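You operate a simulated robot arm through the tools that you are given. There is no shell and no other tool. Be economical: measure what you need, move in short steps, check, and stop when the job is done.

You run a simulated two-armed robot. Do the job below in one go: nothing can be reset, and whatever is moved stays where it is left.

TASK
On the top of the kitting table, fold the flat blue rag in half, so that its two long edges meet.

The check looks at the end state, three seconds after you hand in, the way a careful person would. Anything else that was tipped, shoved, dropped, spilled or broken makes it a failure. Flat cloth is picked up by pressing the open fingertips on it (5 to 10 N) and closing them slowly along it; thin cloth reads only 2 to 8 mm in the jaws.

THE ROBOT
Two 7-joint arms with two-finger parallel grippers on one trunk, on a base that drives. Base frame: it is fixed to the floor where the robot stands at the start and does not move with it; the origin is under the middle of the robot, x ahead of it, y to its left, z up; the surface under the hand at the start is at about z = 800. Lengths are in mm, angles in degrees, forces in N, time in s.
The left shoulder is at the start at [70, 134, 1076], the right one opposite. With the tool pointing down near the work surface each hand reaches from about 200 to 660 mm from the robot's upright axis, wherever it stands, measured 20 degrees to its own side. Places, roughly: top of the kitting table [600, 100, 800]. Payload 1.57 kg a hand.
Tool frame (each hand has its own): the origin (TCP) lies between the finger pads and is the grasp point; the fingertips stand 30 mm ahead of it; z points along the fingers, y is the line along which they close. The gripper opens to 80 mm. The fingers are 17 mm wide and 12 mm thick; the gripper's body (40 by 82 mm) begins 80 mm behind the TCP.
Orientation is that of the tool frame in the base frame, as a unit quaternion [x, y, z, w]. With the fingers straight down and closing along the base's y, the tool's x points along the base's -x, its y along +y and its z along -z.

THE INTERFACE
- The arms move only by the tool nudge_tool. It takes "left_plan", "right_plan" or both (then of equal length, played together; a hand with none holds still); each is a list of rows, each an object (a shift or turn left out is 0, a gripper value left out holds the last) with "xyz": the shift along the base's x, y, z in cm, a list of three; "rotation": the turn, a rotation vector about the base's x, y, z in degrees, a list of three; "fingers": the finger opening in cm, from 0 to 8. In form: [{"xyz": [tx, ty, tz], "rotation": [wx, wy, wz], "fingers": fingers}, ...]. A call has 1 to 12 rows; each row is the pose to reach, as a shift and turn from the pose commanded when the call began. Each row takes 0.2 s and may step no farther than 50 mm and 8.6 degrees from the row before; otherwise, or with a gripper value out of range, the whole call is refused. A pose out of reach is approached as far as the arm can. The call stops where the force on the tool passes 40 N (or 10 N more than at its start, if that is more) or the arm is blocked; 0.2 s more then pass. The fingers move at their own pace (about 153 mm/s each) and stop on an object; they squeeze with about 42 N. The grip force told is the motor's: it shows also when the fingers shut on nothing. Time passes only in rows, and 0.2 s behind the last, so rows that repeat a pose let the fingers close. The reply holds the time, the measured pose of the TCP, the force on the tool along the base axes, the opening and the grip force, in the units named above and with some noise, with the torque about the TCP (base axes, N m) and any sound that the robot's microphone picked up.
- Cameras (640 x 400 px; columns grow to the right, rows downward): "scene" is now at [135.4, 8.9, 1296.5]; the picture's right is [0.11, -0.99, 0.00], its down [-0.66, -0.07, -0.75] and it looks along [0.74, 0.08, -0.66] (base axes); focal length 267 px, centre (320, 200). "left" rides on the left gripper at [72, 7, -122] in its tool frame; the picture's right is [-0.09, 1.00, 0.00], its down [-0.84, -0.08, -0.54] and it looks along [-0.54, -0.05, 0.84] (tool axes); focal length 238 px, centre (320, 200). "right" rides on the right gripper at [72, -7, -122] in its tool frame; the picture's right is [0.09, 1.00, 0.00], its down [-0.84, 0.08, -0.54] and it looks along [-0.54, 0.05, 0.84] (tool axes); focal length 238 px, centre (320, 200). There is no depth. A picture from a camera that has moved, and an enlarged one, comes with that camera's place and axes in the base frame and with its lens.
- grab_frame(camera): a new picture of that camera. The clock stands still meanwhile.
- raise_lower(by): slides the trunk up (or, below 0, down) by that many mm; the arms and the scene camera ride with it, the base frame stays. It gives what a move gives, with no picture.
- base_move(legs): drives the robot by 1 to 6 legs, each [ahead, left, turn to the left] in mm, mm and degrees, along the robot's own axes; the way and the turn of a leg run together, so that a leg with both is an arc; at most 1500 mm and 180 degrees a leg. The arms and the cameras ride along, it lands a little off, and it stops where it bumps. It gives what a move gives.
- aim_head(pan, tilt): turns the head with the scene camera to pan (to the left, within 86 degrees either way) and tilt (down, from -29 to 69), counted from straight ahead of the robot. It gives what a move gives.
- enlarge(camera, box): a new picture of the part [left, top, right, bottom] of that camera's present view, enlarged. The clock stands still meanwhile.
- close_job(): hands the job in; it is judged then, once.

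Work in short steps. Places have to be worked out from the pictures, the camera data and where the tool is seen: move nearer, look again, correct. Check each grasp and each placing, and mend what went wrong. You have 120 turns and 100 pictures in all, those below and enlarged ones among them. Open the grippers and draw the arms clear of the work before you hand the job in, unless the task says otherwise; then end with one line.

The tools are called after "Request:" by a JSON object that holds its "api" and its "payload". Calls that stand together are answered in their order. nudge_tool: Moves the arms, as the interface text tells. Its arguments: {"type":"object","properties":{"left_plan":{"type":"array"},"right_plan":{"type":"array"}},"required":[]} The other tools are called the same way: raise_lower (by) slides the trunk up or down; base_move (legs) drives the base; aim_head (pan, tilt) turns the head that bears the scene camera; grab_frame (camera) takes a picture; enlarge (camera, box) takes an enlarged picture of a part of a camera's view; close_job () hands the job in.

At the start:

```text
time_s: 0.0
left_ee_pos: [406.5, 328.5, 1048.5]
left_tool_rot: [0.001, 1.0, -0.001, 0.0]
left_wrist_force: [1.0, 0.4, 0.2]
left_ft_torque: [-0.03, -0.04, -0.01]
left_width: 79.8
left_grip_force: 0.0
right_ee_pos: [449.4, -3.7, 1034.0]
right_tool_rot: [0.0, 1.0, 0.0, 0.0]
right_wrist_force: [-0.4, 0.0, 0.5]
right_ft_torque: [0.02, -0.02, -0.02]
right_width: 80.1
right_grip_force: 0.1
trunk travel left (down, up): [-650.0, 290.0]
robot x, y, heading: [0.1, -0.6, 0.1]
head pan, tilt: [6.4, 41.5]
```

scene: 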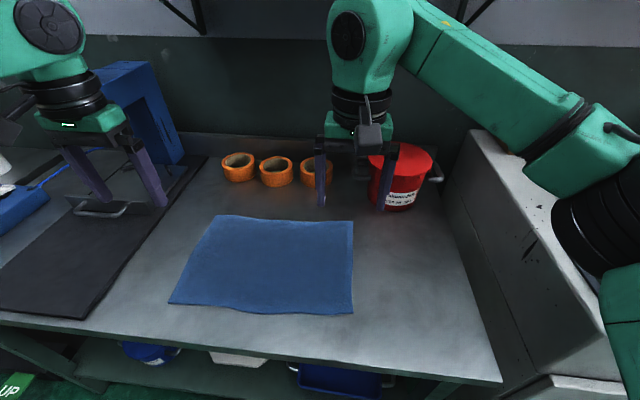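
right: 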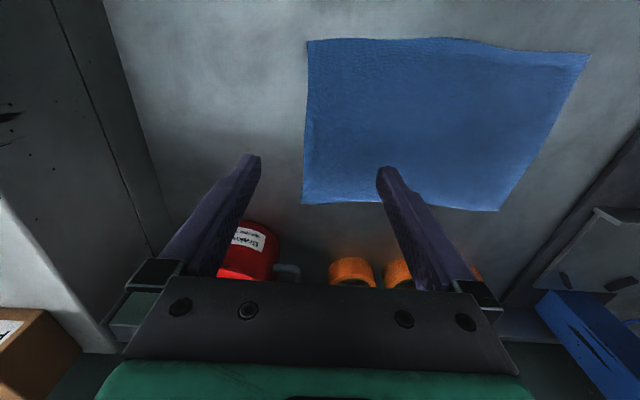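
left: 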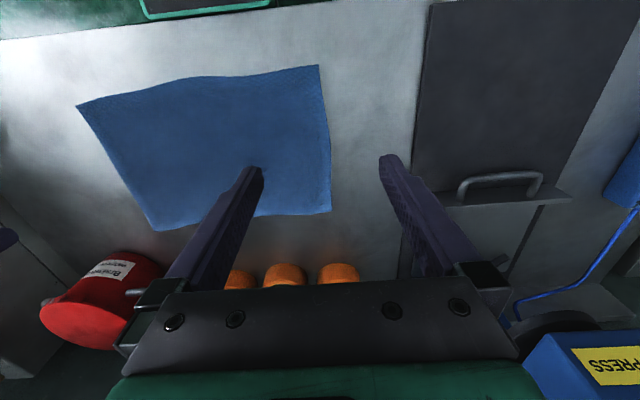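

The rag lies at about x 355–620, y −28–330, and its long edges run along y. The far-left corner is at the edge of reach, so I drive 150 mm left to centre the robot on the rag, then look again.

Request:
{"api": "base_move", "payload": {"legs": [[0, 150, 0]]}}

```text
time_s: 1.4
left_ee_pos: [406.6, 477.5, 1048.8]
left_tool_rot: [0.0, 1.0, 0.002, 0.0]
left_wrist_force: [-0.8, 0.5, 0.3]
left_ft_torque: [-0.01, 0.0, 0.01]
left_width: 80.1
left_grip_force: 0.0
right_ee_pos: [449.2, 145.8, 1033.8]
right_tool_rot: [0.0, 1.0, 0.0, 0.0]
right_wrist_force: [0.2, 0.0, -0.9]
right_ft_torque: [-0.01, -0.03, 0.0]
right_width: 79.8
right_grip_force: 0.1
trunk travel left (down, up): [-650.0, 290.0]
robot x, y, heading: [1.0, 151.9, 0.2]
head pan, tilt: [6.4, 41.5]
```

The drive landed as planned. I turn the head straight ahead and tilt it down.

Request:
{"api": "aim_head", "payload": {"pan": 0, "tilt": 50}}

Request:
{"api": "grab_frame", "payload": {"camera": "scene"}}

Request:
{"api": "grab_frame", "payload": {"camera": "right"}}

```text
time_s: 2.1
left_ee_pos: [407.2, 478.1, 1048.1]
left_tool_rot: [0.0, 1.0, 0.0, 0.0]
left_wrist_force: [0.1, 0.7, 0.1]
left_ft_torque: [0.0, -0.02, -0.02]
left_width: 80.2
left_grip_force: 0.0
right_ee_pos: [450.0, 149.1, 1033.6]
right_tool_rot: [0.001, 1.0, -0.002, 0.0]
right_wrist_force: [-0.8, 0.6, 0.2]
right_ft_torque: [0.0, -0.01, -0.03]
right_width: 80.2
right_grip_force: 0.0
trunk travel left (down, up): [-650.0, 290.0]
robot x, y, heading: [-2.3, 153.8, 0.3]
head pan, tilt: [0.0, 50.0]
```

```text
96 pictures are left
camera scene: at [129.0, 151.0, 1284.6], right [0.0, -1.0, 0.0], down [-0.77, 0.0, -0.64], along [0.64, 0.0, -0.77], focal length 267 px, centre (320, 200)
```

scene: 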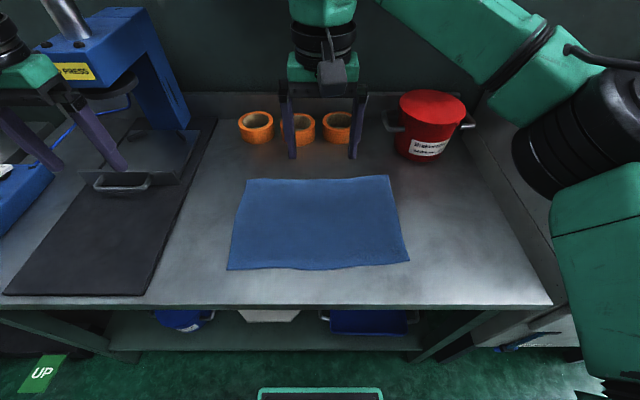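

```text
95 pictures are left
camera right: at [377.2, 140.5, 1156.3], right [-0.09, 1.0, 0.0], down [0.84, 0.08, 0.54], along [0.54, 0.05, -0.84], focal length 238 px, centre (320, 200)
```

right: 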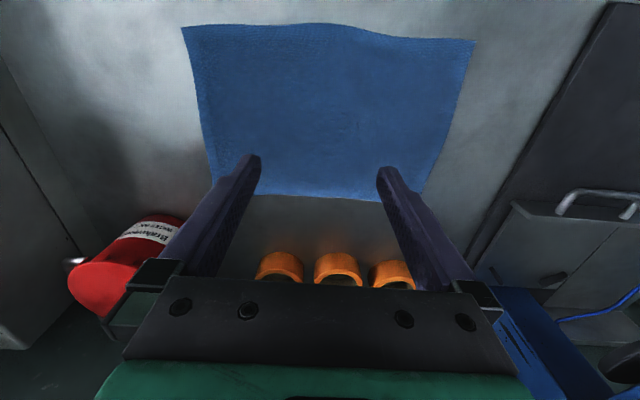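

Measured from here, the corners are near (601,335), (615,−23), (372,−25) and (358,331). I will pick the near edge by both corners, with the fingers tilted forward 20°, so I bring both hands to hover above those corners first.

Request:
{"api": "nudge_tool", "payload": {"left_plan": [{"xyz": [-0.9, -3.3, -2.4], "rotation": [0, -4, 0], "fingers": 2.5}, {"xyz": [-1.7, -6.6, -4.8], "rotation": [0, -8, 0]}, {"xyz": [-2.6, -10, -7.2], "rotation": [0, -12, 0]}, {"xyz": [-3.5, -13.3, -9.6], "rotation": [0, -16, 0]}, {"xyz": [-4.3, -16.6, -11.8], "rotation": [0, -20, 0]}], "right_plan": [{"xyz": [-1.5, -3.1, -2.1], "rotation": [0, -4, 0], "fingers": 2.5}, {"xyz": [-3, -6.2, -4.2], "rotation": [0, -8, 0]}, {"xyz": [-4.5, -9.4, -6.3], "rotation": [0, -12, 0]}, {"xyz": [-6, -12.5, -8.4], "rotation": [0, -16, 0]}, {"xyz": [-7.3, -15.7, -10.4], "rotation": [0, -20, 0]}]}}

Request:
{"api": "grab_frame", "payload": {"camera": "left"}}

Request:
{"api": "grab_frame", "payload": {"camera": "right"}}

Request:
{"api": "grab_frame", "payload": {"camera": "scene"}}

```text
time_s: 3.3
left_ee_pos: [401.4, 306.0, 946.2]
left_tool_rot: [0.001, 0.985, 0.001, 0.171]
left_wrist_force: [0.2, 0.4, -0.2]
left_ft_torque: [0.03, 0.03, 0.01]
left_width: 24.8
left_grip_force: 0.0
left hand out of reach, approached as far as the arm can: row 4, 5
right_ee_pos: [376.0, -12.5, 929.2]
right_tool_rot: [0.001, 0.985, 0.0, 0.174]
right_wrist_force: [0.5, 0.1, -0.2]
right_ft_torque: [0.03, 0.04, -0.01]
right_width: 24.9
right_grip_force: 0.1
trunk travel left (down, up): [-650.0, 290.0]
robot x, y, heading: [0.3, 148.8, 0.1]
head pan, tilt: [0.0, 50.0]
```

```text
94 pictures are left
camera left: at [293.2, 311.3, 1036.2], right [0.09, 1.0, 0.03], down [0.61, -0.08, 0.79], along [0.79, -0.05, -0.61], focal length 238 px, centre (320, 200)
```

left: 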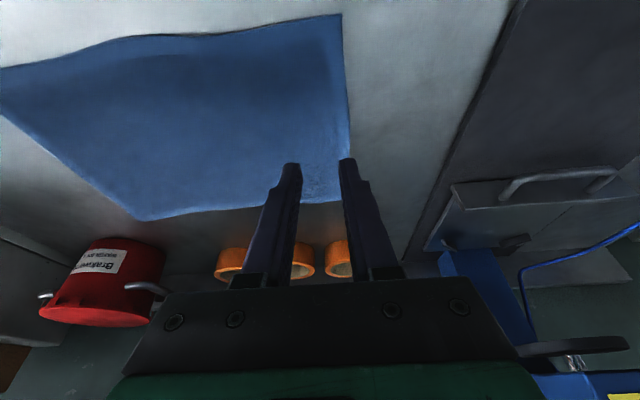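

```text
93 pictures are left
camera right: at [266.4, -20.1, 1019.7], right [-0.09, 1.0, -0.03], down [0.6, 0.08, 0.8], along [0.79, 0.05, -0.6], focal length 238 px, centre (320, 200)
```

right: 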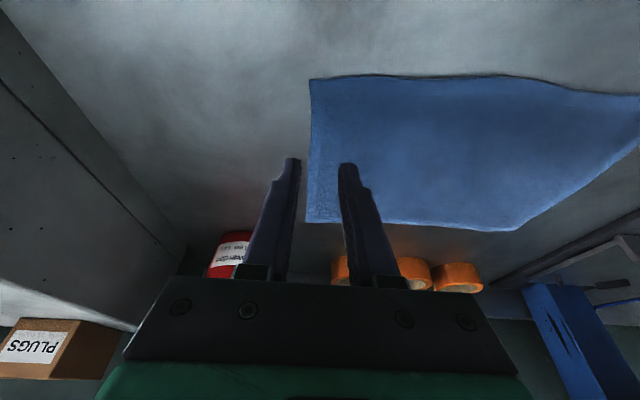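

```text
92 pictures are left
camera scene: at [130.2, 148.5, 1284.4], right [0.0, -1.0, 0.0], down [-0.77, 0.0, -0.64], along [0.64, 0.0, -0.77], focal length 267 px, centre (320, 200)
```

scene: 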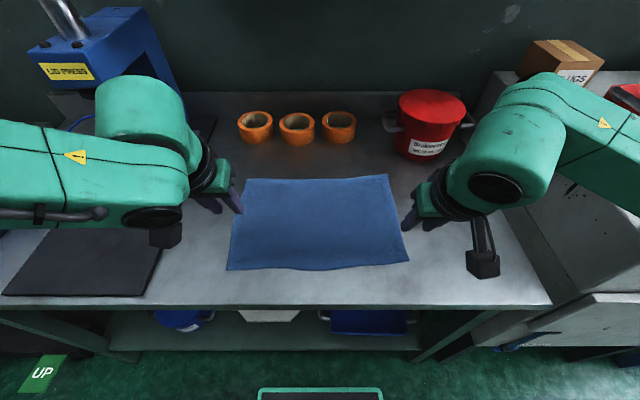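

The left arm stopped short at x 401 while the right arm reached its place. I ease the left tilt back to about 10° and try to close the remaining distance.

Request:
{"api": "nudge_tool", "payload": {"left_plan": [{"xyz": [0, 0, 0], "rotation": [0, 5, 0]}, {"xyz": [0, 0, 0], "rotation": [0, 10, 0]}, {"xyz": [-2, 0.3, -0.8], "rotation": [0, 10, 0]}, {"xyz": [-3.8, 0.6, -1.6], "rotation": [0, 10, 0]}, {"xyz": [-3.8, 0.6, -1.6], "rotation": [0, 10, 0]}]}}

```text
time_s: 4.5
left_ee_pos: [364.5, 312.8, 927.4]
left_tool_rot: [0.001, 0.996, 0.0, 0.086]
left_wrist_force: [-0.5, 0.2, 1.2]
left_ft_torque: [-0.01, 0.02, 0.02]
left_width: 25.1
left_grip_force: 0.0
right_ee_pos: [375.4, -10.3, 929.3]
right_tool_rot: [0.001, 0.985, 0.0, 0.174]
right_wrist_force: [0.1, -0.6, 0.4]
right_ft_torque: [-0.02, -0.02, 0.01]
right_width: 25.1
right_grip_force: 0.1
trunk travel left (down, up): [-650.0, 290.0]
robot x, y, heading: [0.1, 153.5, -0.0]
head pan, tilt: [0.0, 50.0]
```

The left hand is now at its corner with a 10° tilt. I lower both hands to just above the cloth and check the alignment with the wrist cameras.

Request:
{"api": "nudge_tool", "payload": {"left_plan": [{"xyz": [0.3, 0, -3.5]}, {"xyz": [0.5, 0, -7.5]}], "right_plan": [{"xyz": [0, 0, -3.5]}, {"xyz": [0, 0, -7.5]}]}}

Request:
{"api": "grab_frame", "payload": {"camera": "left"}}

Request:
{"api": "grab_frame", "payload": {"camera": "right"}}

Request:
{"api": "grab_frame", "payload": {"camera": "scene"}}

```text
time_s: 5.1
left_ee_pos: [384.8, 299.2, 862.9]
left_tool_rot: [0.0, 0.996, 0.0, 0.086]
left_wrist_force: [-0.1, -0.5, 0.0]
left_ft_torque: [0.0, 0.07, -0.01]
left_width: 24.9
left_grip_force: 0.1
left hand out of reach, approached as far as the arm can: row 1, 2
right_ee_pos: [376.9, -10.2, 854.7]
right_tool_rot: [0.0, 0.985, 0.0, 0.174]
right_wrist_force: [0.1, -0.4, 0.5]
right_ft_torque: [-0.02, 0.04, 0.01]
right_width: 25.1
right_grip_force: 0.1
trunk travel left (down, up): [-650.0, 290.0]
robot x, y, heading: [-0.8, 152.4, 0.2]
head pan, tilt: [0.0, 50.0]
```

```text
91 pictures are left
camera left: at [293.9, 306.4, 971.0], right [0.09, 1.0, 0.02], down [0.73, -0.08, 0.68], along [0.68, -0.05, -0.73], focal length 238 px, centre (320, 200)
```

left: 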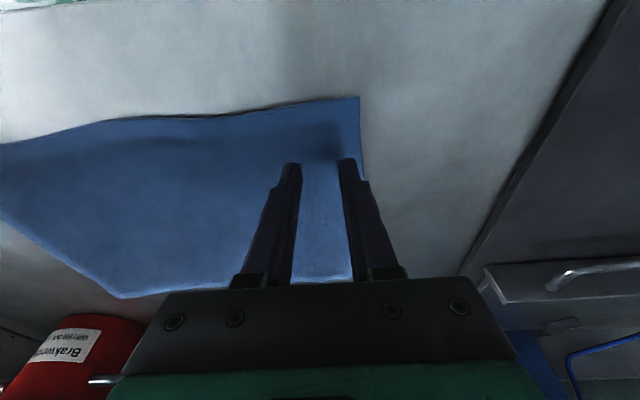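

```text
90 pictures are left
camera right: at [267.8, -17.6, 944.4], right [-0.09, 1.0, -0.03], down [0.6, 0.08, 0.8], along [0.79, 0.05, -0.61], focal length 238 px, centre (320, 200)
```

right: 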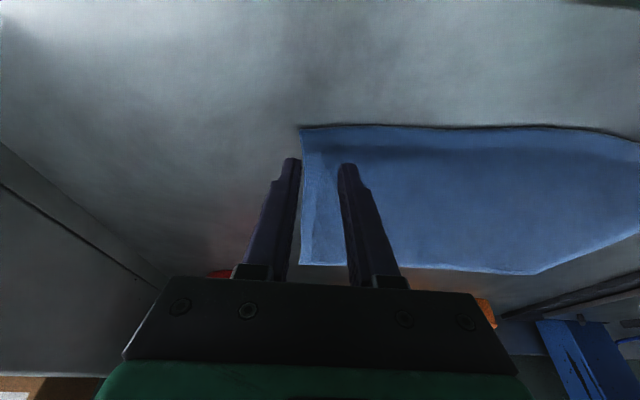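

```text
89 pictures are left
camera scene: at [130.8, 150.1, 1284.4], right [0.0, -1.0, 0.0], down [-0.77, 0.0, -0.64], along [0.64, 0.0, -0.77], focal length 267 px, centre (320, 200)
```

scene: 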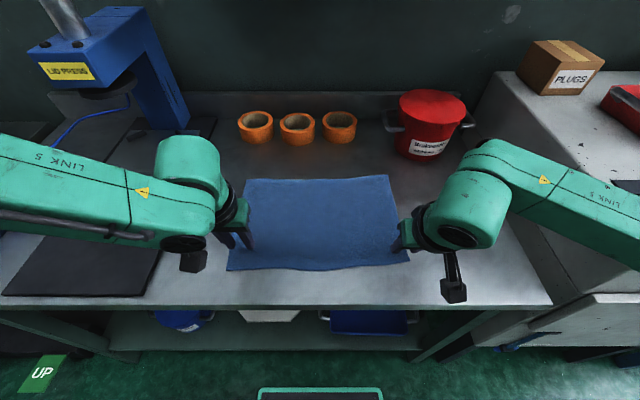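

The left arm cannot get low this close to its shoulder, so I raise the trunk 80 mm to give it room. The right hand needs about 18 mm more in +y, because one finger is off the cloth.

Request:
{"api": "raise_lower", "payload": {"by": 80}}

Request:
{"api": "nudge_tool", "payload": {"left_plan": [{"xyz": [-0.9, 0.4, -2]}, {"xyz": [-1.8, 0.8, -5]}, {"xyz": [-1.8, 0.8, -8.5]}, {"xyz": [-1.8, 0.8, -8.5]}], "right_plan": [{"xyz": [0, 0.9, -3]}, {"xyz": [0.2, 1.8, -6]}, {"xyz": [0.2, 1.8, -8]}, {"xyz": [0.2, 1.8, -8]}]}}

```text
time_s: 6.2
left_ee_pos: [384.7, 300.5, 943.5]
left_tool_rot: [0.001, 0.996, 0.0, 0.087]
left_wrist_force: [-0.8, 0.1, -0.7]
left_ft_torque: [0.0, 0.0, -0.02]
left_width: 25.0
left_grip_force: 0.0
right_ee_pos: [375.9, -10.1, 934.5]
right_tool_rot: [0.0, 0.985, 0.0, 0.174]
right_wrist_force: [0.0, -0.4, 0.6]
right_ft_torque: [0.04, -0.02, 0.05]
right_width: 24.8
right_grip_force: 0.0
trunk travel left (down, up): [-730.0, 210.0]
robot x, y, heading: [2.2, 153.5, 0.0]
head pan, tilt: [0.0, 50.0]
```

```text
time_s: 7.2
left_ee_pos: [363.6, 306.5, 860.3]
left_tool_rot: [0.002, 0.996, 0.001, 0.088]
left_wrist_force: [-0.3, -0.2, -0.1]
left_ft_torque: [0.01, -0.04, -0.02]
left_width: 25.0
left_grip_force: 0.0
left hand out of reach, approached as far as the arm can: row 2
right_ee_pos: [377.7, 8.5, 852.5]
right_tool_rot: [0.0, 0.985, 0.001, 0.174]
right_wrist_force: [0.3, 0.9, -0.6]
right_ft_torque: [0.0, 0.0, 0.04]
right_width: 25.1
right_grip_force: 0.0
trunk travel left (down, up): [-730.0, 210.0]
robot x, y, heading: [1.1, 149.9, -0.0]
head pan, tilt: [0.0, 50.0]
```

Both hands reach now. I check the wrist views.

Request:
{"api": "grab_frame", "payload": {"camera": "left"}}

Request:
{"api": "grab_frame", "payload": {"camera": "right"}}

```text
88 pictures are left
camera left: at [272.5, 312.7, 967.8], right [0.09, 1.0, 0.02], down [0.73, -0.08, 0.68], along [0.68, -0.05, -0.73], focal length 238 px, centre (320, 200)
```

left: 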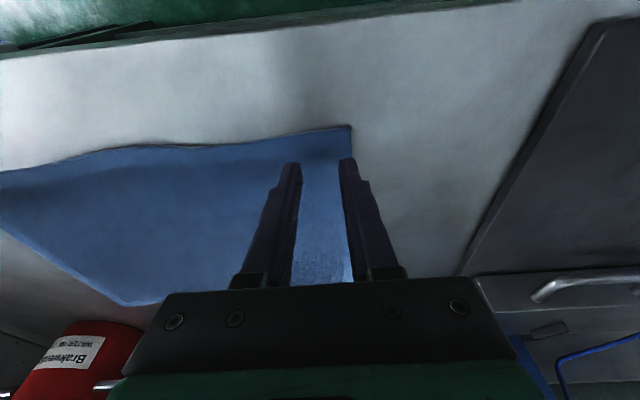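

```text
87 pictures are left
camera right: at [266.7, 0.0, 944.4], right [-0.09, 1.0, -0.03], down [0.6, 0.08, 0.8], along [0.8, 0.05, -0.6], focal length 238 px, centre (320, 200)
```

right: 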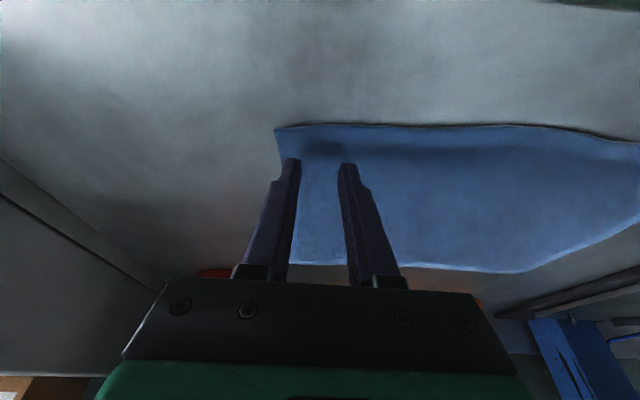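

The corners are confirmed at about (356,331) and (375,−27), and both finger pairs are over cloth near the edge. I shift slightly and descend onto it, watching the force.

Request:
{"api": "nudge_tool", "payload": {"left_plan": [{"xyz": [0.4, -0.3, -1.5]}, {"xyz": [0.4, -0.3, -2.5]}, {"xyz": [0.4, -0.3, -2.9]}], "right_plan": [{"xyz": [-0.3, 0, -1]}, {"xyz": [-0.3, 0, -1.8]}, {"xyz": [-0.3, 0, -2.1]}]}}

```text
time_s: 8.1
left_ee_pos: [369.5, 304.8, 833.7]
left_tool_rot: [0.001, 0.996, 0.0, 0.092]
left_wrist_force: [0.9, 3.5, 26.4]
left_ft_torque: [0.01, 0.04, 0.02]
left_width: 24.9
left_grip_force: 0.2
right_ee_pos: [373.2, 8.1, 834.1]
right_tool_rot: [0.0, 0.984, 0.0, 0.176]
right_wrist_force: [-0.8, 0.6, 1.4]
right_ft_torque: [0.01, 0.0, 0.01]
right_width: 24.8
right_grip_force: 0.0
trunk travel left (down, up): [-730.0, 210.0]
robot x, y, heading: [4.2, 152.4, -0.0]
head pan, tilt: [0.0, 50.0]
```

The left hand presses 26 N, which is too much, and the right hand is barely touching. I raise the left a little and lower the right.

Request:
{"api": "nudge_tool", "payload": {"left_plan": [{"xyz": [0, 0, 0.2]}], "right_plan": [{"xyz": [0, 0, -0.1]}]}}

```text
time_s: 8.4
left_ee_pos: [368.6, 304.6, 832.4]
left_tool_rot: [0.001, 0.996, -0.001, 0.089]
left_wrist_force: [3.7, -0.6, 15.9]
left_ft_torque: [-0.06, -0.1, 0.02]
left_width: 24.6
left_grip_force: 0.0
right_ee_pos: [373.6, 8.1, 833.6]
right_tool_rot: [0.001, 0.984, 0.0, 0.176]
right_wrist_force: [-0.8, -0.2, 8.1]
right_ft_torque: [0.02, 0.04, 0.02]
right_width: 24.9
right_grip_force: 0.1
trunk travel left (down, up): [-730.0, 210.0]
robot x, y, heading: [-0.4, 150.3, -0.2]
head pan, tilt: [0.0, 50.0]
```

The left reads 16 N and the right 8 N. I ease the left up about 1.5 mm and close both hands slowly.

Request:
{"api": "nudge_tool", "payload": {"left_plan": [{"xyz": [0, 0, 0.15]}, {"xyz": [0, 0, 0.15], "fingers": 2.2}, {"xyz": [0, 0, 0.15], "fingers": 1.9}, {"xyz": [0, 0, 0.15], "fingers": 1.6}, {"xyz": [0, 0, 0.15], "fingers": 1.3}, {"xyz": [0, 0, 0.15], "fingers": 1.0}, {"xyz": [0, 0, 0.15], "fingers": 0.7}, {"xyz": [0, 0, 0.15], "fingers": 0.4}, {"xyz": [0, 0, 0.15], "fingers": 0.1}, {"xyz": [0, 0, 0.15], "fingers": 0}, {"xyz": [0, 0, 0.15], "fingers": 0}], "right_plan": [{"xyz": [0, 0, 0]}, {"xyz": [0, 0, 0], "fingers": 2.2}, {"xyz": [0, 0, 0], "fingers": 1.9}, {"xyz": [0, 0, 0], "fingers": 1.6}, {"xyz": [0, 0, 0], "fingers": 1.3}, {"xyz": [0, 0, 0], "fingers": 1.0}, {"xyz": [0, 0, 0], "fingers": 0.7}, {"xyz": [0, 0, 0], "fingers": 0.4}, {"xyz": [0, 0, 0], "fingers": 0.1}, {"xyz": [0, 0, 0], "fingers": 0}, {"xyz": [0, 0, 0], "fingers": 0}]}}

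Request:
{"api": "grab_frame", "payload": {"camera": "left"}}

Request:
{"api": "grab_frame", "payload": {"camera": "right"}}

```text
time_s: 10.8
left_ee_pos: [367.3, 306.0, 833.7]
left_tool_rot: [0.001, 0.996, 0.0, 0.089]
left_wrist_force: [0.5, -3.6, 2.8]
left_ft_torque: [-0.12, 0.01, 0.01]
left_width: 2.9
left_grip_force: 23.9
right_ee_pos: [373.2, 9.2, 833.1]
right_tool_rot: [0.0, 0.985, 0.0, 0.175]
right_wrist_force: [-0.2, 5.0, 17.5]
right_ft_torque: [0.09, -0.08, 0.03]
right_width: 3.7
right_grip_force: 24.5
trunk travel left (down, up): [-730.0, 210.0]
robot x, y, heading: [0.7, 148.4, -0.1]
head pan, tilt: [0.0, 50.0]
```

```text
86 pictures are left
camera left: at [276.3, 312.1, 942.1], right [0.09, 1.0, 0.02], down [0.73, -0.08, 0.68], along [0.68, -0.05, -0.73], focal length 238 px, centre (320, 200)
```

left: 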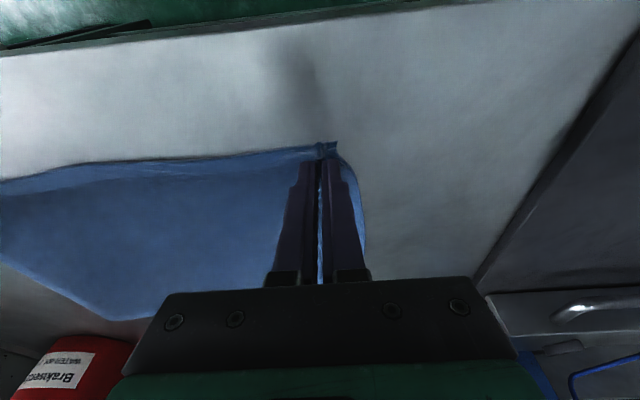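

```text
85 pictures are left
camera right: at [263.0, 1.1, 923.7], right [-0.09, 1.0, -0.03], down [0.6, 0.08, 0.8], along [0.8, 0.05, -0.6], focal length 238 px, centre (320, 200)
```

right: 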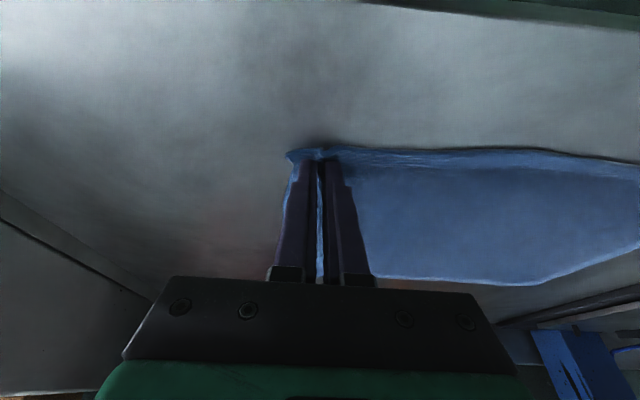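

Both grips hold cloth, at 2.9 and 3.7 mm. I carry the edge up the first half of an arc toward the middle of the rag.

Request:
{"api": "nudge_tool", "payload": {"left_plan": [{"xyz": [0.1, 0, 1.4]}, {"xyz": [0.4, 0, 2.7], "rotation": [0, 1, 0]}, {"xyz": [0.9, 0, 4.0], "rotation": [0, 1.5, 0]}, {"xyz": [1.55, 0, 5.25], "rotation": [0, 2, 0]}, {"xyz": [2.4, 0.1, 6.4], "rotation": [0, 2.5, 0]}, {"xyz": [3.4, 0.1, 7.4], "rotation": [0, 3, 0]}, {"xyz": [4.5, 0.1, 8.3], "rotation": [0, 3.5, 0]}, {"xyz": [5.8, 0.1, 9.1], "rotation": [0, 4, 0]}, {"xyz": [7.2, 0.2, 9.7], "rotation": [0, 4.5, 0]}, {"xyz": [8.6, 0.2, 10.1], "rotation": [0, 5, 0]}, {"xyz": [10.1, 0.2, 10.4], "rotation": [0, 5, 0]}, {"xyz": [11.6, 0.2, 10.5], "rotation": [0, 5, 0]}], "right_plan": [{"xyz": [0.1, 0, 1.4], "rotation": [0, 1, 0]}, {"xyz": [0.4, 0, 2.7], "rotation": [0, 2, 0]}, {"xyz": [0.9, 0, 4.0], "rotation": [0, 3, 0]}, {"xyz": [1.55, 0, 5.25], "rotation": [0, 4, 0]}, {"xyz": [2.4, 0.1, 6.4], "rotation": [0, 5, 0]}, {"xyz": [3.4, 0.1, 7.4], "rotation": [0, 6, 0]}, {"xyz": [4.5, 0.1, 8.3], "rotation": [0, 7, 0]}, {"xyz": [5.8, 0.1, 9.1], "rotation": [0, 8, 0]}, {"xyz": [7.2, 0.2, 9.7], "rotation": [0, 9, 0]}, {"xyz": [8.6, 0.2, 10.1], "rotation": [0, 10, 0]}, {"xyz": [10.1, 0.2, 10.4], "rotation": [0, 10, 0]}, {"xyz": [11.6, 0.2, 10.5], "rotation": [0, 10, 0]}]}}

Request:
{"api": "grab_frame", "payload": {"camera": "scene"}}

Request:
{"api": "grab_frame", "payload": {"camera": "right"}}

Request:
{"api": "grab_frame", "payload": {"camera": "left"}}

```text
time_s: 13.4
left_ee_pos: [487.4, 306.8, 937.9]
left_tool_rot: [0.0, 0.999, 0.0, 0.044]
left_wrist_force: [-0.6, -4.3, 0.0]
left_ft_torque: [-0.13, 0.02, 0.04]
left_width: 2.8
left_grip_force: 23.8
right_ee_pos: [490.8, 8.9, 937.6]
right_tool_rot: [0.0, 0.996, 0.0, 0.087]
right_wrist_force: [0.6, 3.6, 0.1]
right_ft_torque: [0.12, 0.02, 0.05]
right_width: 3.7
right_grip_force: 24.1
trunk travel left (down, up): [-730.0, 210.0]
robot x, y, heading: [2.3, 150.8, -0.1]
head pan, tilt: [0.0, 50.0]
```

```text
84 pictures are left
camera scene: at [130.4, 150.2, 1364.4], right [0.0, -1.0, 0.0], down [-0.77, 0.0, -0.64], along [0.64, 0.0, -0.77], focal length 267 px, centre (320, 200)
```

scene: 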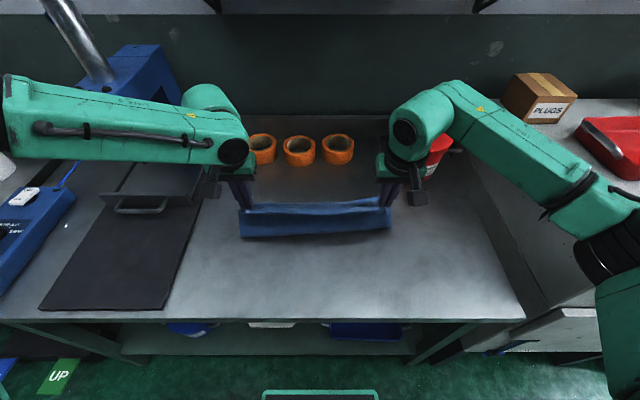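

```text
83 pictures are left
camera right: at [399.9, 2.6, 1045.4], right [-0.09, 1.0, -0.02], down [0.73, 0.08, 0.68], along [0.68, 0.05, -0.73], focal length 238 px, centre (320, 200)
```

right: 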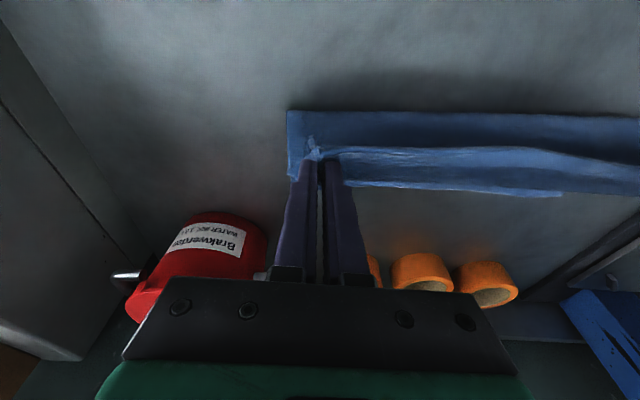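

```text
82 pictures are left
camera left: at [406.1, 313.8, 1053.6], right [0.09, 1.0, 0.01], down [0.79, -0.08, 0.61], along [0.61, -0.05, -0.79], focal length 238 px, centre (320, 200)
```

left: 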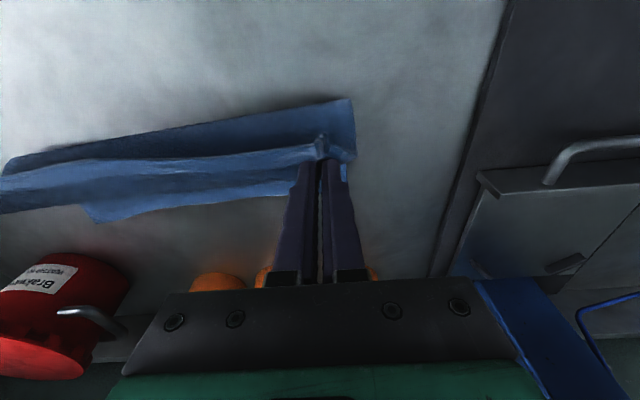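

The fold is halfway and the cloth hangs cleanly from both hands. I check whether the far edge slid, using zoomed views.

Request:
{"api": "enlarge", "payload": {"camera": "right", "box": [260, 90, 640, 300]}}

Request:
{"api": "enlarge", "payload": {"camera": "left", "box": [0, 80, 400, 300]}}

```text
1.68 times, centred on (450, 195) of right
camera zoom: at [399.9, 2.6, 1045.4], right [-0.09, 1.0, -0.02], down [0.73, 0.08, 0.68], along [0.68, 0.05, -0.73], focal length 401 px, centre (101, 208)
```

zoom: 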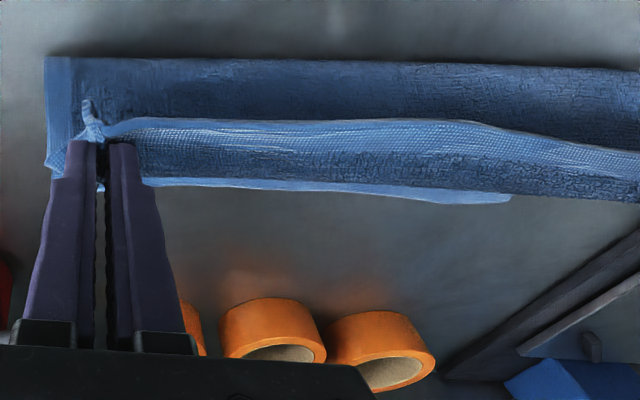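

```text
1.60 times, centred on (200, 190) of left
camera zoom: at [406.1, 313.8, 1053.6], right [0.09, 1.0, 0.01], down [0.79, -0.08, 0.61], along [0.61, -0.05, -0.79], focal length 381 px, centre (512, 216)
```

zoom: 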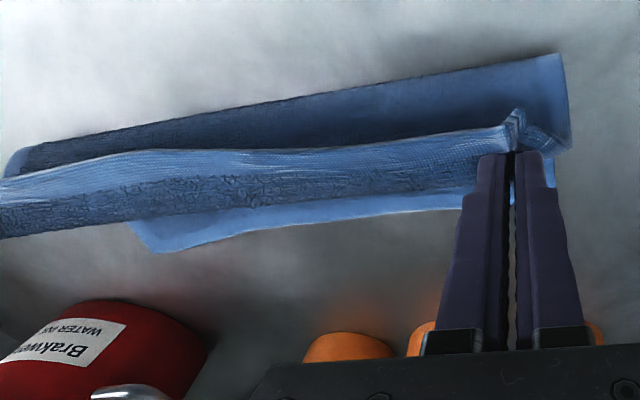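

The far edge barely moved: it now runs from about x 588 on the left to about x 606 on the right. I lower the second half of the arc so the carried edge lands on it, tilting the fingers back at the end.

Request:
{"api": "nudge_tool", "payload": {"left_plan": [{"xyz": [1.27, 0, -0.1], "rotation": [0, 1.2, 0]}, {"xyz": [2.5, 0, -0.35], "rotation": [0, 2.5, 0]}, {"xyz": [3.7, 0, -0.8], "rotation": [0, 3.7, 0]}, {"xyz": [4.85, 0, -1.35], "rotation": [0, 5, 0]}, {"xyz": [5.9, 0, -2.1], "rotation": [0, 6.2, 0]}, {"xyz": [6.85, 0, -3], "rotation": [0, 7.5, 0]}, {"xyz": [7.7, 0, -4], "rotation": [0, 8.7, 0]}, {"xyz": [8.4, 0, -5.1], "rotation": [0, 10, 0]}, {"xyz": [8.95, 0, -6.3], "rotation": [0, 11.2, 0]}, {"xyz": [9.35, 0, -7.5], "rotation": [0, 12.5, 0]}, {"xyz": [9.6, 0, -8.6], "rotation": [0, 13.7, 0]}, {"xyz": [9.7, 0, -9.2], "rotation": [0, 15, 0]}], "right_plan": [{"xyz": [1.45, 0, -0.1], "rotation": [0, 1.6, 0]}, {"xyz": [2.9, 0, -0.35], "rotation": [0, 3.3, 0]}, {"xyz": [4.25, 0, -0.8], "rotation": [0, 5, 0]}, {"xyz": [5.55, 0, -1.35], "rotation": [0, 6.6, 0]}, {"xyz": [6.75, 0, -2.1], "rotation": [0, 8.3, 0]}, {"xyz": [7.85, 0, -3], "rotation": [0, 10, 0]}, {"xyz": [8.8, 0, -4], "rotation": [0, 11.6, 0]}, {"xyz": [9.6, 0, -5.1], "rotation": [0, 13.3, 0]}, {"xyz": [10.25, 0, -6.3], "rotation": [0, 15, 0]}, {"xyz": [10.7, 0, -7.5], "rotation": [0, 16.6, 0]}, {"xyz": [11, 0, -8.6], "rotation": [0, 18.3, 0]}, {"xyz": [11.1, 0, -9.2], "rotation": [0, 20, 0]}]}}

Request:
{"api": "grab_frame", "payload": {"camera": "scene"}}

Request:
{"api": "grab_frame", "payload": {"camera": "right"}}

Request:
{"api": "grab_frame", "payload": {"camera": "left"}}

```text
time_s: 16.1
left_ee_pos: [488.5, 353.1, 898.7]
left_tool_rot: [0.001, 0.996, -0.001, -0.087]
left_wrist_force: [-0.5, -0.2, 0.3]
left_ft_torque: [-0.03, -0.02, 0.01]
left_width: 0.0
left_grip_force: 21.4
left hand out of reach, approached as far as the arm can: row 3, 4, 5, 6, 7, 8, 9, 10, 11, 12
right_ee_pos: [559.4, 20.6, 859.0]
right_tool_rot: [0.001, 0.997, -0.001, -0.079]
right_wrist_force: [-0.6, 0.5, -0.4]
right_ft_torque: [0.01, -0.01, 0.01]
right_width: 3.4
right_grip_force: 24.5
right hand out of reach, approached as far as the arm can: row 9, 10, 11, 12
trunk travel left (down, up): [-730.0, 210.0]
robot x, y, heading: [-1.3, 150.7, 0.2]
head pan, tilt: [0.0, 50.0]
```

```text
79 pictures are left
camera scene: at [129.3, 151.3, 1364.5], right [0.0, -1.0, 0.0], down [-0.77, 0.0, -0.64], along [0.64, 0.0, -0.77], focal length 267 px, centre (320, 200)
```

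scene: 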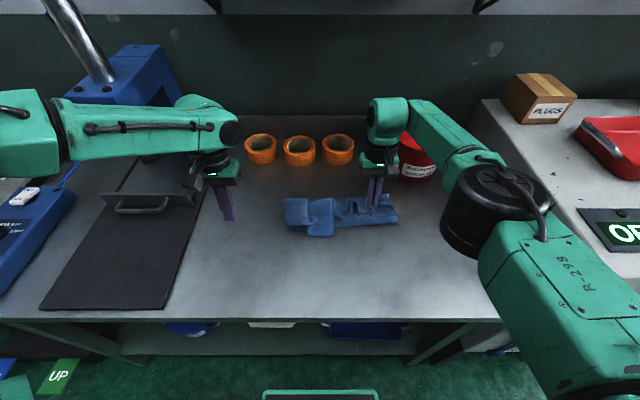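

```text
78 pictures are left
camera right: at [507.4, 13.1, 991.0], right [-0.09, 1.0, 0.01], down [0.91, 0.08, 0.4], along [0.4, 0.05, -0.92], focal length 238 px, centre (320, 200)
```

right: 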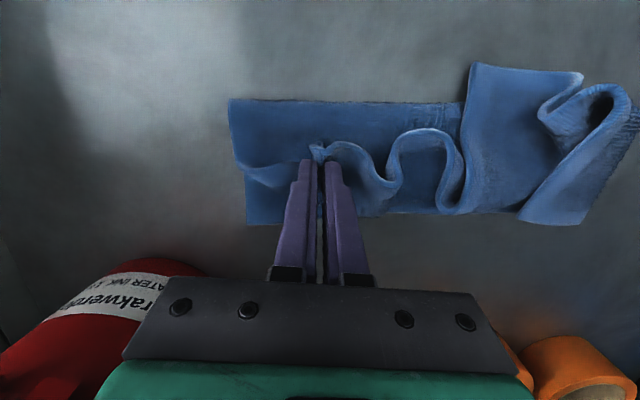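

```text
77 pictures are left
camera left: at [439.5, 360.2, 1031.3], right [0.09, 1.0, -0.02], down [0.92, -0.08, 0.39], along [0.39, -0.05, -0.92], focal length 238 px, centre (320, 200)
```

left: 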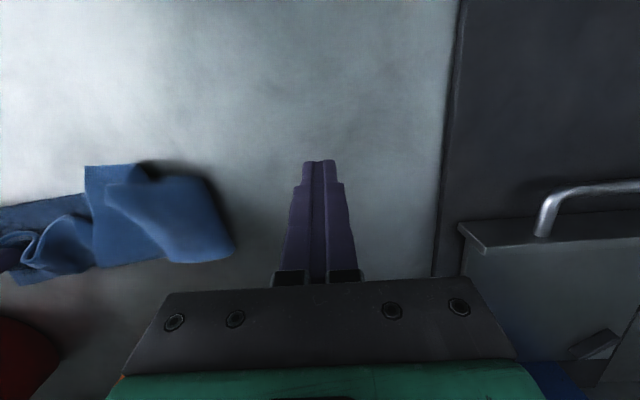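

The left arm ran out of reach with the tilt and raised trunk, and it lost its corner, so the left end is crumpled. The right hand still holds. I lift the left hand and use its camera to look over the crumpled end.

Request:
{"api": "nudge_tool", "payload": {"left_plan": [{"xyz": [0, 0, 4], "rotation": [0, -4, 0]}, {"xyz": [-1.5, -3, 7], "rotation": [0, -8, 0]}, {"xyz": [-3, -6, 10], "rotation": [0, -10, 0]}, {"xyz": [-4.5, -9, 12], "rotation": [0, -10, 0]}]}}

Request:
{"api": "grab_frame", "payload": {"camera": "left"}}

Request:
{"api": "enlarge", "payload": {"camera": "scene", "box": [240, 160, 440, 285]}}

```text
time_s: 17.1
left_ee_pos: [441.9, 260.3, 1019.4]
left_tool_rot: [0.001, 1.0, 0.001, 0.001]
left_wrist_force: [0.4, 0.2, -0.3]
left_ft_torque: [0.0, 0.02, 0.0]
left_width: 0.0
left_grip_force: 21.0
right_ee_pos: [559.7, 19.5, 860.0]
right_tool_rot: [0.001, 0.997, 0.0, -0.08]
right_wrist_force: [-0.2, 0.1, 0.2]
right_ft_torque: [-0.05, -0.01, 0.01]
right_width: 3.5
right_grip_force: 24.6
trunk travel left (down, up): [-730.0, 210.0]
robot x, y, heading: [-0.4, 150.1, 0.1]
head pan, tilt: [0.0, 50.0]
```

```text
76 pictures are left
camera left: at [371.6, 267.1, 1141.0], right [0.09, 1.0, 0.0], down [0.84, -0.08, 0.54], along [0.54, -0.05, -0.84], focal length 238 px, centre (320, 200)
```

left: 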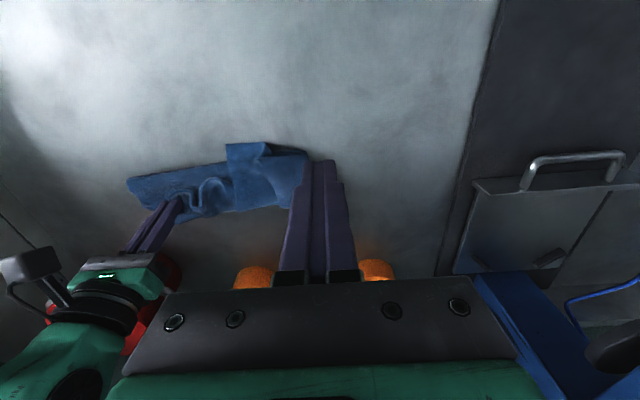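

```text
3.20 times, centred on (340, 222) of scene
camera zoom: at [128.5, 149.5, 1364.6], right [0.0, -1.0, 0.0], down [-0.77, 0.0, -0.64], along [0.64, 0.0, -0.77], focal length 854 px, centre (256, 128)
```

zoom: 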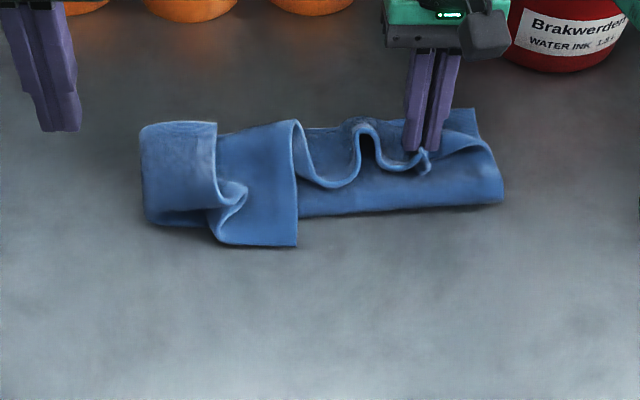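

I zoom in further on the crumpled left end to understand its layers.

Request:
{"api": "enlarge", "payload": {"camera": "scene", "box": [275, 185, 403, 265]}}

Request:
{"api": "enlarge", "payload": {"camera": "left", "box": [110, 120, 350, 270]}}

Request:
{"api": "enlarge", "payload": {"camera": "right", "box": [200, 40, 640, 315]}}

```text
5.00 times, centred on (339, 225) of scene
camera zoom: at [128.5, 149.5, 1364.6], right [0.0, -1.0, 0.0], down [-0.77, 0.0, -0.64], along [0.64, 0.0, -0.77], focal length 1335 px, centre (225, 75)
```

zoom: 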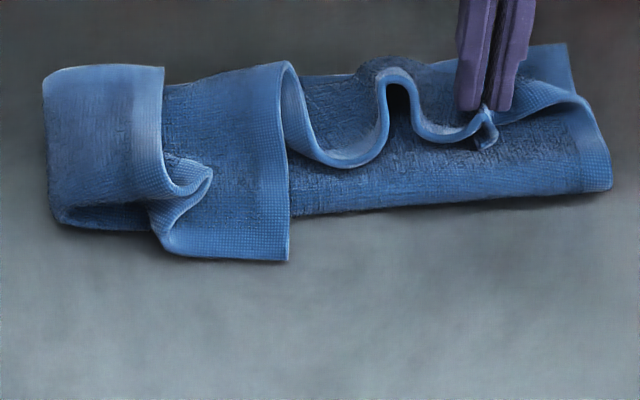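

```text
2.67 times, centred on (230, 195) of left
camera zoom: at [371.6, 267.1, 1141.0], right [0.09, 1.0, 0.0], down [0.84, -0.08, 0.54], along [0.54, -0.05, -0.84], focal length 636 px, centre (560, 213)
```

zoom: 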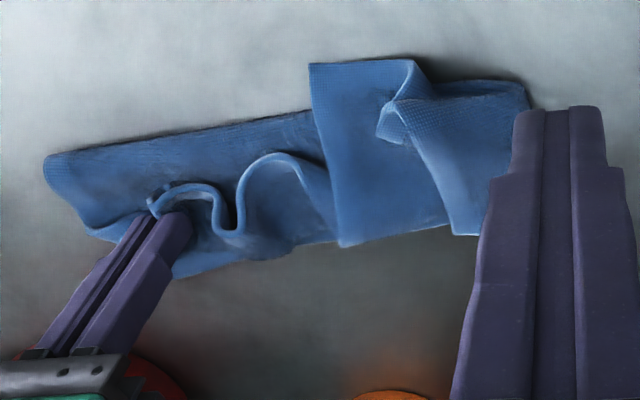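

```text
1.45 times, centred on (420, 178) of right
camera zoom: at [506.9, 11.8, 991.2], right [-0.09, 1.0, 0.01], down [0.91, 0.08, 0.4], along [0.4, 0.05, -0.91], focal length 347 px, centre (174, 233)
```

zoom: 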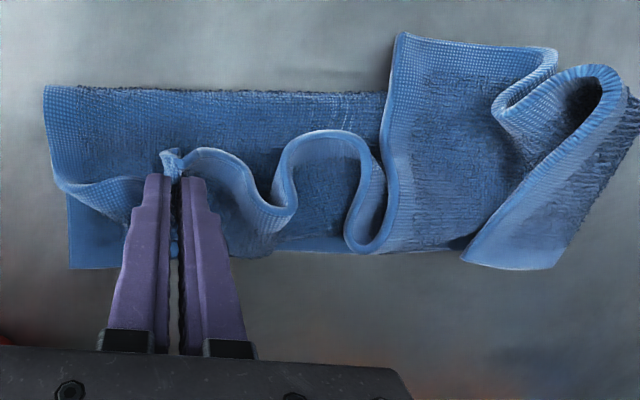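

The hem texture shows that the near-left corner is loose on top, pointing at the robot around (482,118), and the far-left corner is flipped over to the right. I will unfold everything and redo it with the trunk low. First the right hand arcs its corner back toward the robot with the tool vertical.

Request:
{"api": "nudge_tool", "payload": {"right_plan": [{"xyz": [-0.5, 0, 2], "rotation": [0, -1, 0]}, {"xyz": [-2, -0.2, 4], "rotation": [0, -2, 0]}, {"xyz": [-4, -0.4, 5.8], "rotation": [0, -3, 0]}, {"xyz": [-6, -0.6, 6.6], "rotation": [0, -4, 0]}, {"xyz": [-8, -0.8, 7], "rotation": [0, -5, 0]}, {"xyz": [-10, -1, 7], "rotation": [0, -6, 0]}, {"xyz": [-12, -1.2, 6.8], "rotation": [0, -7, 0]}, {"xyz": [-14, -1.3, 6.5], "rotation": [0, -8, 0]}, {"xyz": [-16, -1.3, 6], "rotation": [0, -9, 0]}, {"xyz": [-17.5, -1.3, 5.7], "rotation": [0, -9, 0]}]}}

Request:
{"api": "grab_frame", "payload": {"camera": "scene"}}

```text
time_s: 19.2
left_ee_pos: [443.6, 261.2, 1019.0]
left_tool_rot: [0.001, 1.0, -0.001, 0.0]
left_wrist_force: [1.4, 0.3, 0.0]
left_ft_torque: [0.03, 0.0, 0.01]
left_width: 0.0
left_grip_force: 21.2
right_ee_pos: [383.8, 7.8, 915.6]
right_tool_rot: [0.001, 1.0, 0.0, -0.007]
right_wrist_force: [-0.2, -0.1, -0.6]
right_ft_torque: [0.05, 0.01, 0.01]
right_width: 3.6
right_grip_force: 24.6
trunk travel left (down, up): [-730.0, 210.0]
robot x, y, heading: [-0.5, 152.0, 0.3]
head pan, tilt: [0.0, 50.0]
```

```text
71 pictures are left
camera scene: at [128.7, 150.1, 1364.6], right [0.0, -1.0, 0.0], down [-0.77, 0.0, -0.64], along [0.64, 0.0, -0.77], focal length 267 px, centre (320, 200)
```

scene: 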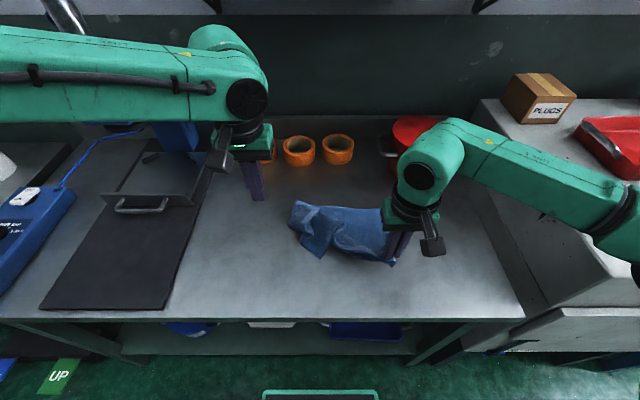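

Now I lower the trunk 80 mm, which sets the right corner down near the table and restores the far reach. Then I look again.

Request:
{"api": "raise_lower", "payload": {"by": -78}}

Request:
{"api": "enlarge", "payload": {"camera": "scene", "box": [240, 160, 440, 285]}}

Request:
{"api": "enlarge", "payload": {"camera": "left", "box": [0, 50, 400, 300]}}

```text
time_s: 20.4
left_ee_pos: [442.4, 260.9, 940.8]
left_tool_rot: [0.0, 1.0, 0.0, 0.001]
left_wrist_force: [0.0, -0.2, 0.1]
left_ft_torque: [-0.03, -0.01, -0.01]
left_width: 0.0
left_grip_force: 21.8
right_ee_pos: [385.2, 8.6, 838.9]
right_tool_rot: [0.001, 1.0, 0.0, -0.008]
right_wrist_force: [0.5, -0.7, 2.2]
right_ft_torque: [0.03, -0.01, 0.04]
right_width: 3.4
right_grip_force: 24.7
trunk travel left (down, up): [-652.0, 288.0]
robot x, y, heading: [-0.4, 153.5, -0.2]
head pan, tilt: [0.0, 50.0]
```

```text
3.20 times, centred on (340, 222) of scene
camera zoom: at [128.3, 150.3, 1286.6], right [0.0, -1.0, 0.0], down [-0.77, 0.0, -0.64], along [0.64, 0.0, -0.77], focal length 854 px, centre (256, 128)
```

zoom: 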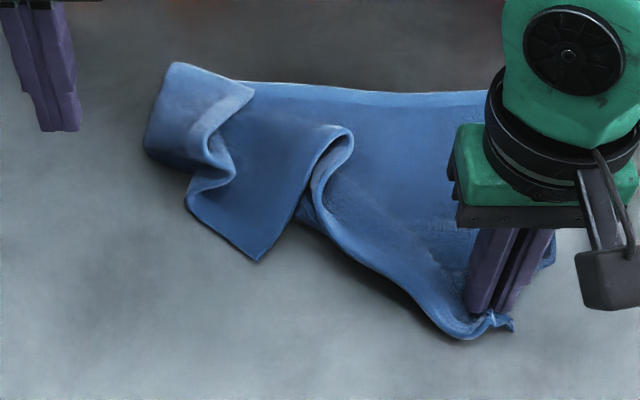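

```text
1.60 times, centred on (200, 175) of left
camera zoom: at [371.9, 268.1, 1062.7], right [0.09, 1.0, 0.0], down [0.84, -0.08, 0.54], along [0.54, -0.05, -0.84], focal length 381 px, centre (512, 240)
```

zoom: 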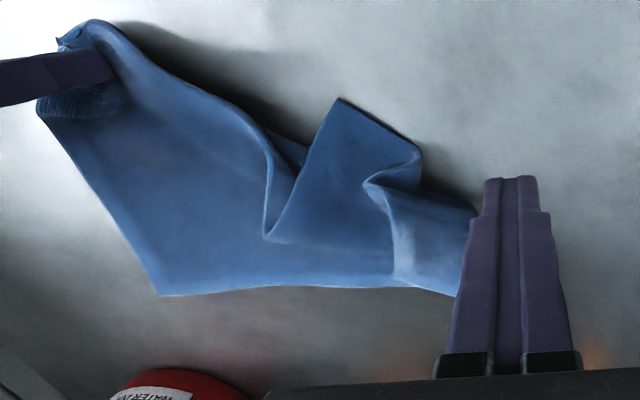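

The near-left corner now lies at about (419,148), pointing at the robot. I bring the open left fingers over it.

Request:
{"api": "nudge_tool", "payload": {"left_plan": [{"xyz": [0, -3.7, -2], "fingers": 2.2}, {"xyz": [0, -7.4, -4]}, {"xyz": [0, -10.9, -6.5]}, {"xyz": [0, -10.9, -9]}, {"xyz": [0, -10.9, -10.2]}]}}

Request:
{"api": "grab_frame", "payload": {"camera": "left"}}

```text
time_s: 21.6
left_ee_pos: [412.0, 210.6, 868.6]
left_tool_rot: [0.001, 1.0, 0.0, 0.0]
left_wrist_force: [0.1, 0.0, 0.1]
left_ft_torque: [-0.01, 0.03, 0.01]
left_width: 22.0
left_grip_force: 0.1
left hand out of reach, approached as far as the arm can: row 2, 3, 4, 5
right_ee_pos: [383.8, 7.6, 838.4]
right_tool_rot: [0.001, 1.0, 0.0, -0.009]
right_wrist_force: [0.2, 0.6, 2.8]
right_ft_torque: [0.01, -0.02, 0.02]
right_width: 3.5
right_grip_force: 24.4
trunk travel left (down, up): [-652.0, 288.0]
robot x, y, heading: [-0.9, 151.9, -0.1]
head pan, tilt: [0.0, 50.0]
```

```text
68 pictures are left
camera left: at [340.1, 217.1, 989.9], right [0.09, 1.0, 0.0], down [0.84, -0.08, 0.54], along [0.54, -0.05, -0.84], focal length 238 px, centre (320, 200)
```

left: 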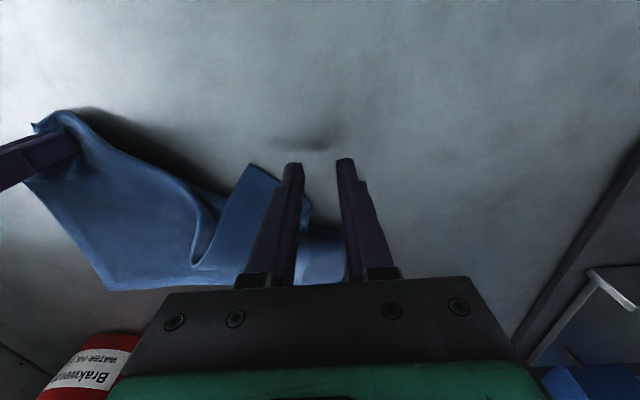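

The left arm cannot reach that far inward from here. I release the right corner, which is back near its original spot, lift both hands and shift the base 110 mm right.

Request:
{"api": "nudge_tool", "payload": {"left_plan": [{"xyz": [0, 2, 2]}, {"xyz": [0, 3, 4]}, {"xyz": [0, 3, 6]}, {"xyz": [0, 3, 8]}], "right_plan": [{"xyz": [0, 0, 0], "fingers": 1.5}, {"xyz": [0, 0, 0], "fingers": 2.5}, {"xyz": [0, 0, 4]}, {"xyz": [0, 0, 8]}]}}

Request:
{"api": "base_move", "payload": {"legs": [[0, -110, 0]]}}

Request:
{"api": "enlarge", "payload": {"camera": "scene", "box": [180, 140, 420, 290]}}

```text
time_s: 22.6
left_ee_pos: [412.4, 244.2, 948.0]
left_tool_rot: [0.001, 1.0, 0.0, 0.0]
left_wrist_force: [-0.5, 0.5, 0.2]
left_ft_torque: [0.01, -0.02, -0.02]
left_width: 22.2
left_grip_force: 0.1
right_ee_pos: [384.9, 9.3, 920.4]
right_tool_rot: [0.0, 1.0, -0.001, -0.009]
right_wrist_force: [-0.1, -0.5, -0.1]
right_ft_torque: [0.04, 0.02, 0.03]
right_width: 24.9
right_grip_force: 0.1
trunk travel left (down, up): [-652.0, 288.0]
robot x, y, heading: [-0.6, 150.2, -0.3]
head pan, tilt: [0.0, 50.0]
```

```text
time_s: 23.8
left_ee_pos: [412.9, 132.2, 948.0]
left_tool_rot: [0.002, 1.0, 0.0, 0.0]
left_wrist_force: [0.1, 0.1, 0.1]
left_ft_torque: [-0.01, 0.0, -0.01]
left_width: 21.9
left_grip_force: 0.1
right_ee_pos: [383.6, -102.2, 919.4]
right_tool_rot: [0.001, 1.0, -0.001, -0.009]
right_wrist_force: [-0.3, -0.3, -0.8]
right_ft_torque: [-0.01, -0.01, 0.02]
right_width: 25.1
right_grip_force: 0.0
trunk travel left (down, up): [-652.0, 288.0]
robot x, y, heading: [2.0, 42.1, -0.1]
head pan, tilt: [0.0, 50.0]
```

```text
2.67 times, centred on (300, 215) of scene
camera zoom: at [128.8, 40.2, 1286.5], right [0.0, -1.0, 0.0], down [-0.77, 0.0, -0.64], along [0.64, 0.0, -0.77], focal length 712 px, centre (373, 160)
```

zoom: 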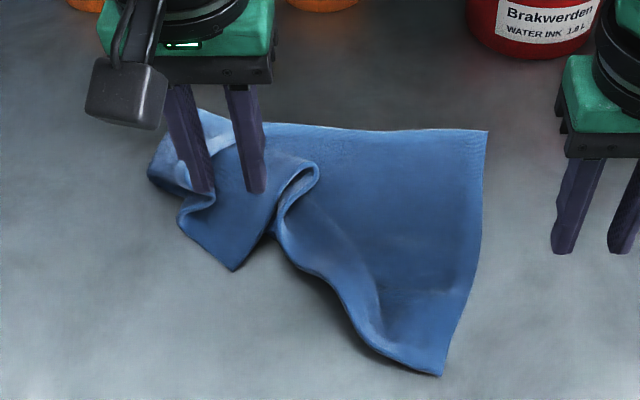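

The corner is still near (419,149). I lower the left hand onto it.

Request:
{"api": "nudge_tool", "payload": {"left_plan": [{"xyz": [1.4, 1, -3]}, {"xyz": [2.6, 1.8, -6]}, {"xyz": [2.6, 1.8, -9]}, {"xyz": [2.6, 1.8, -10.3]}, {"xyz": [2.6, 1.8, -10.8]}]}}

Request:
{"api": "grab_frame", "payload": {"camera": "left"}}

```text
time_s: 25.0
left_ee_pos: [440.0, 149.8, 838.3]
left_tool_rot: [0.002, 1.0, 0.0, 0.001]
left_wrist_force: [-0.4, 0.3, 0.2]
left_ft_torque: [0.02, 0.01, 0.02]
left_width: 22.0
left_grip_force: 0.1
right_ee_pos: [384.6, -102.2, 919.0]
right_tool_rot: [0.001, 1.0, 0.0, -0.009]
right_wrist_force: [0.4, 0.5, -0.3]
right_ft_torque: [-0.02, -0.03, 0.01]
right_width: 24.9
right_grip_force: 0.1
trunk travel left (down, up): [-652.0, 288.0]
robot x, y, heading: [-0.5, 41.1, -0.3]
head pan, tilt: [0.0, 50.0]
```

```text
66 pictures are left
camera left: at [368.0, 156.6, 961.1], right [0.1, 1.0, 0.0], down [0.84, -0.08, 0.54], along [0.54, -0.05, -0.84], focal length 238 px, centre (320, 200)
```

left: 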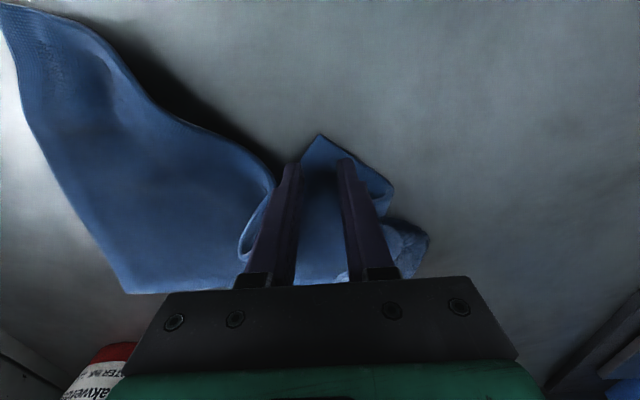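

The fingers straddle the corner well, so I press down gently.

Request:
{"api": "nudge_tool", "payload": {"left_plan": [{"xyz": [-0.2, 0, -0.4]}, {"xyz": [-0.2, 0, -0.75]}]}}

```text
time_s: 25.6
left_ee_pos: [436.7, 150.1, 833.5]
left_tool_rot: [0.003, 1.0, 0.0, 0.001]
left_wrist_force: [0.9, 0.3, 8.2]
left_ft_torque: [0.03, -0.08, -0.02]
left_width: 22.1
left_grip_force: 0.0
right_ee_pos: [383.9, -101.2, 920.6]
right_tool_rot: [0.001, 1.0, 0.0, -0.008]
right_wrist_force: [0.4, 0.4, -0.1]
right_ft_torque: [0.01, 0.0, 0.02]
right_width: 24.9
right_grip_force: 0.1
trunk travel left (down, up): [-652.0, 288.0]
robot x, y, heading: [0.1, 39.8, -0.0]
head pan, tilt: [0.0, 50.0]
```

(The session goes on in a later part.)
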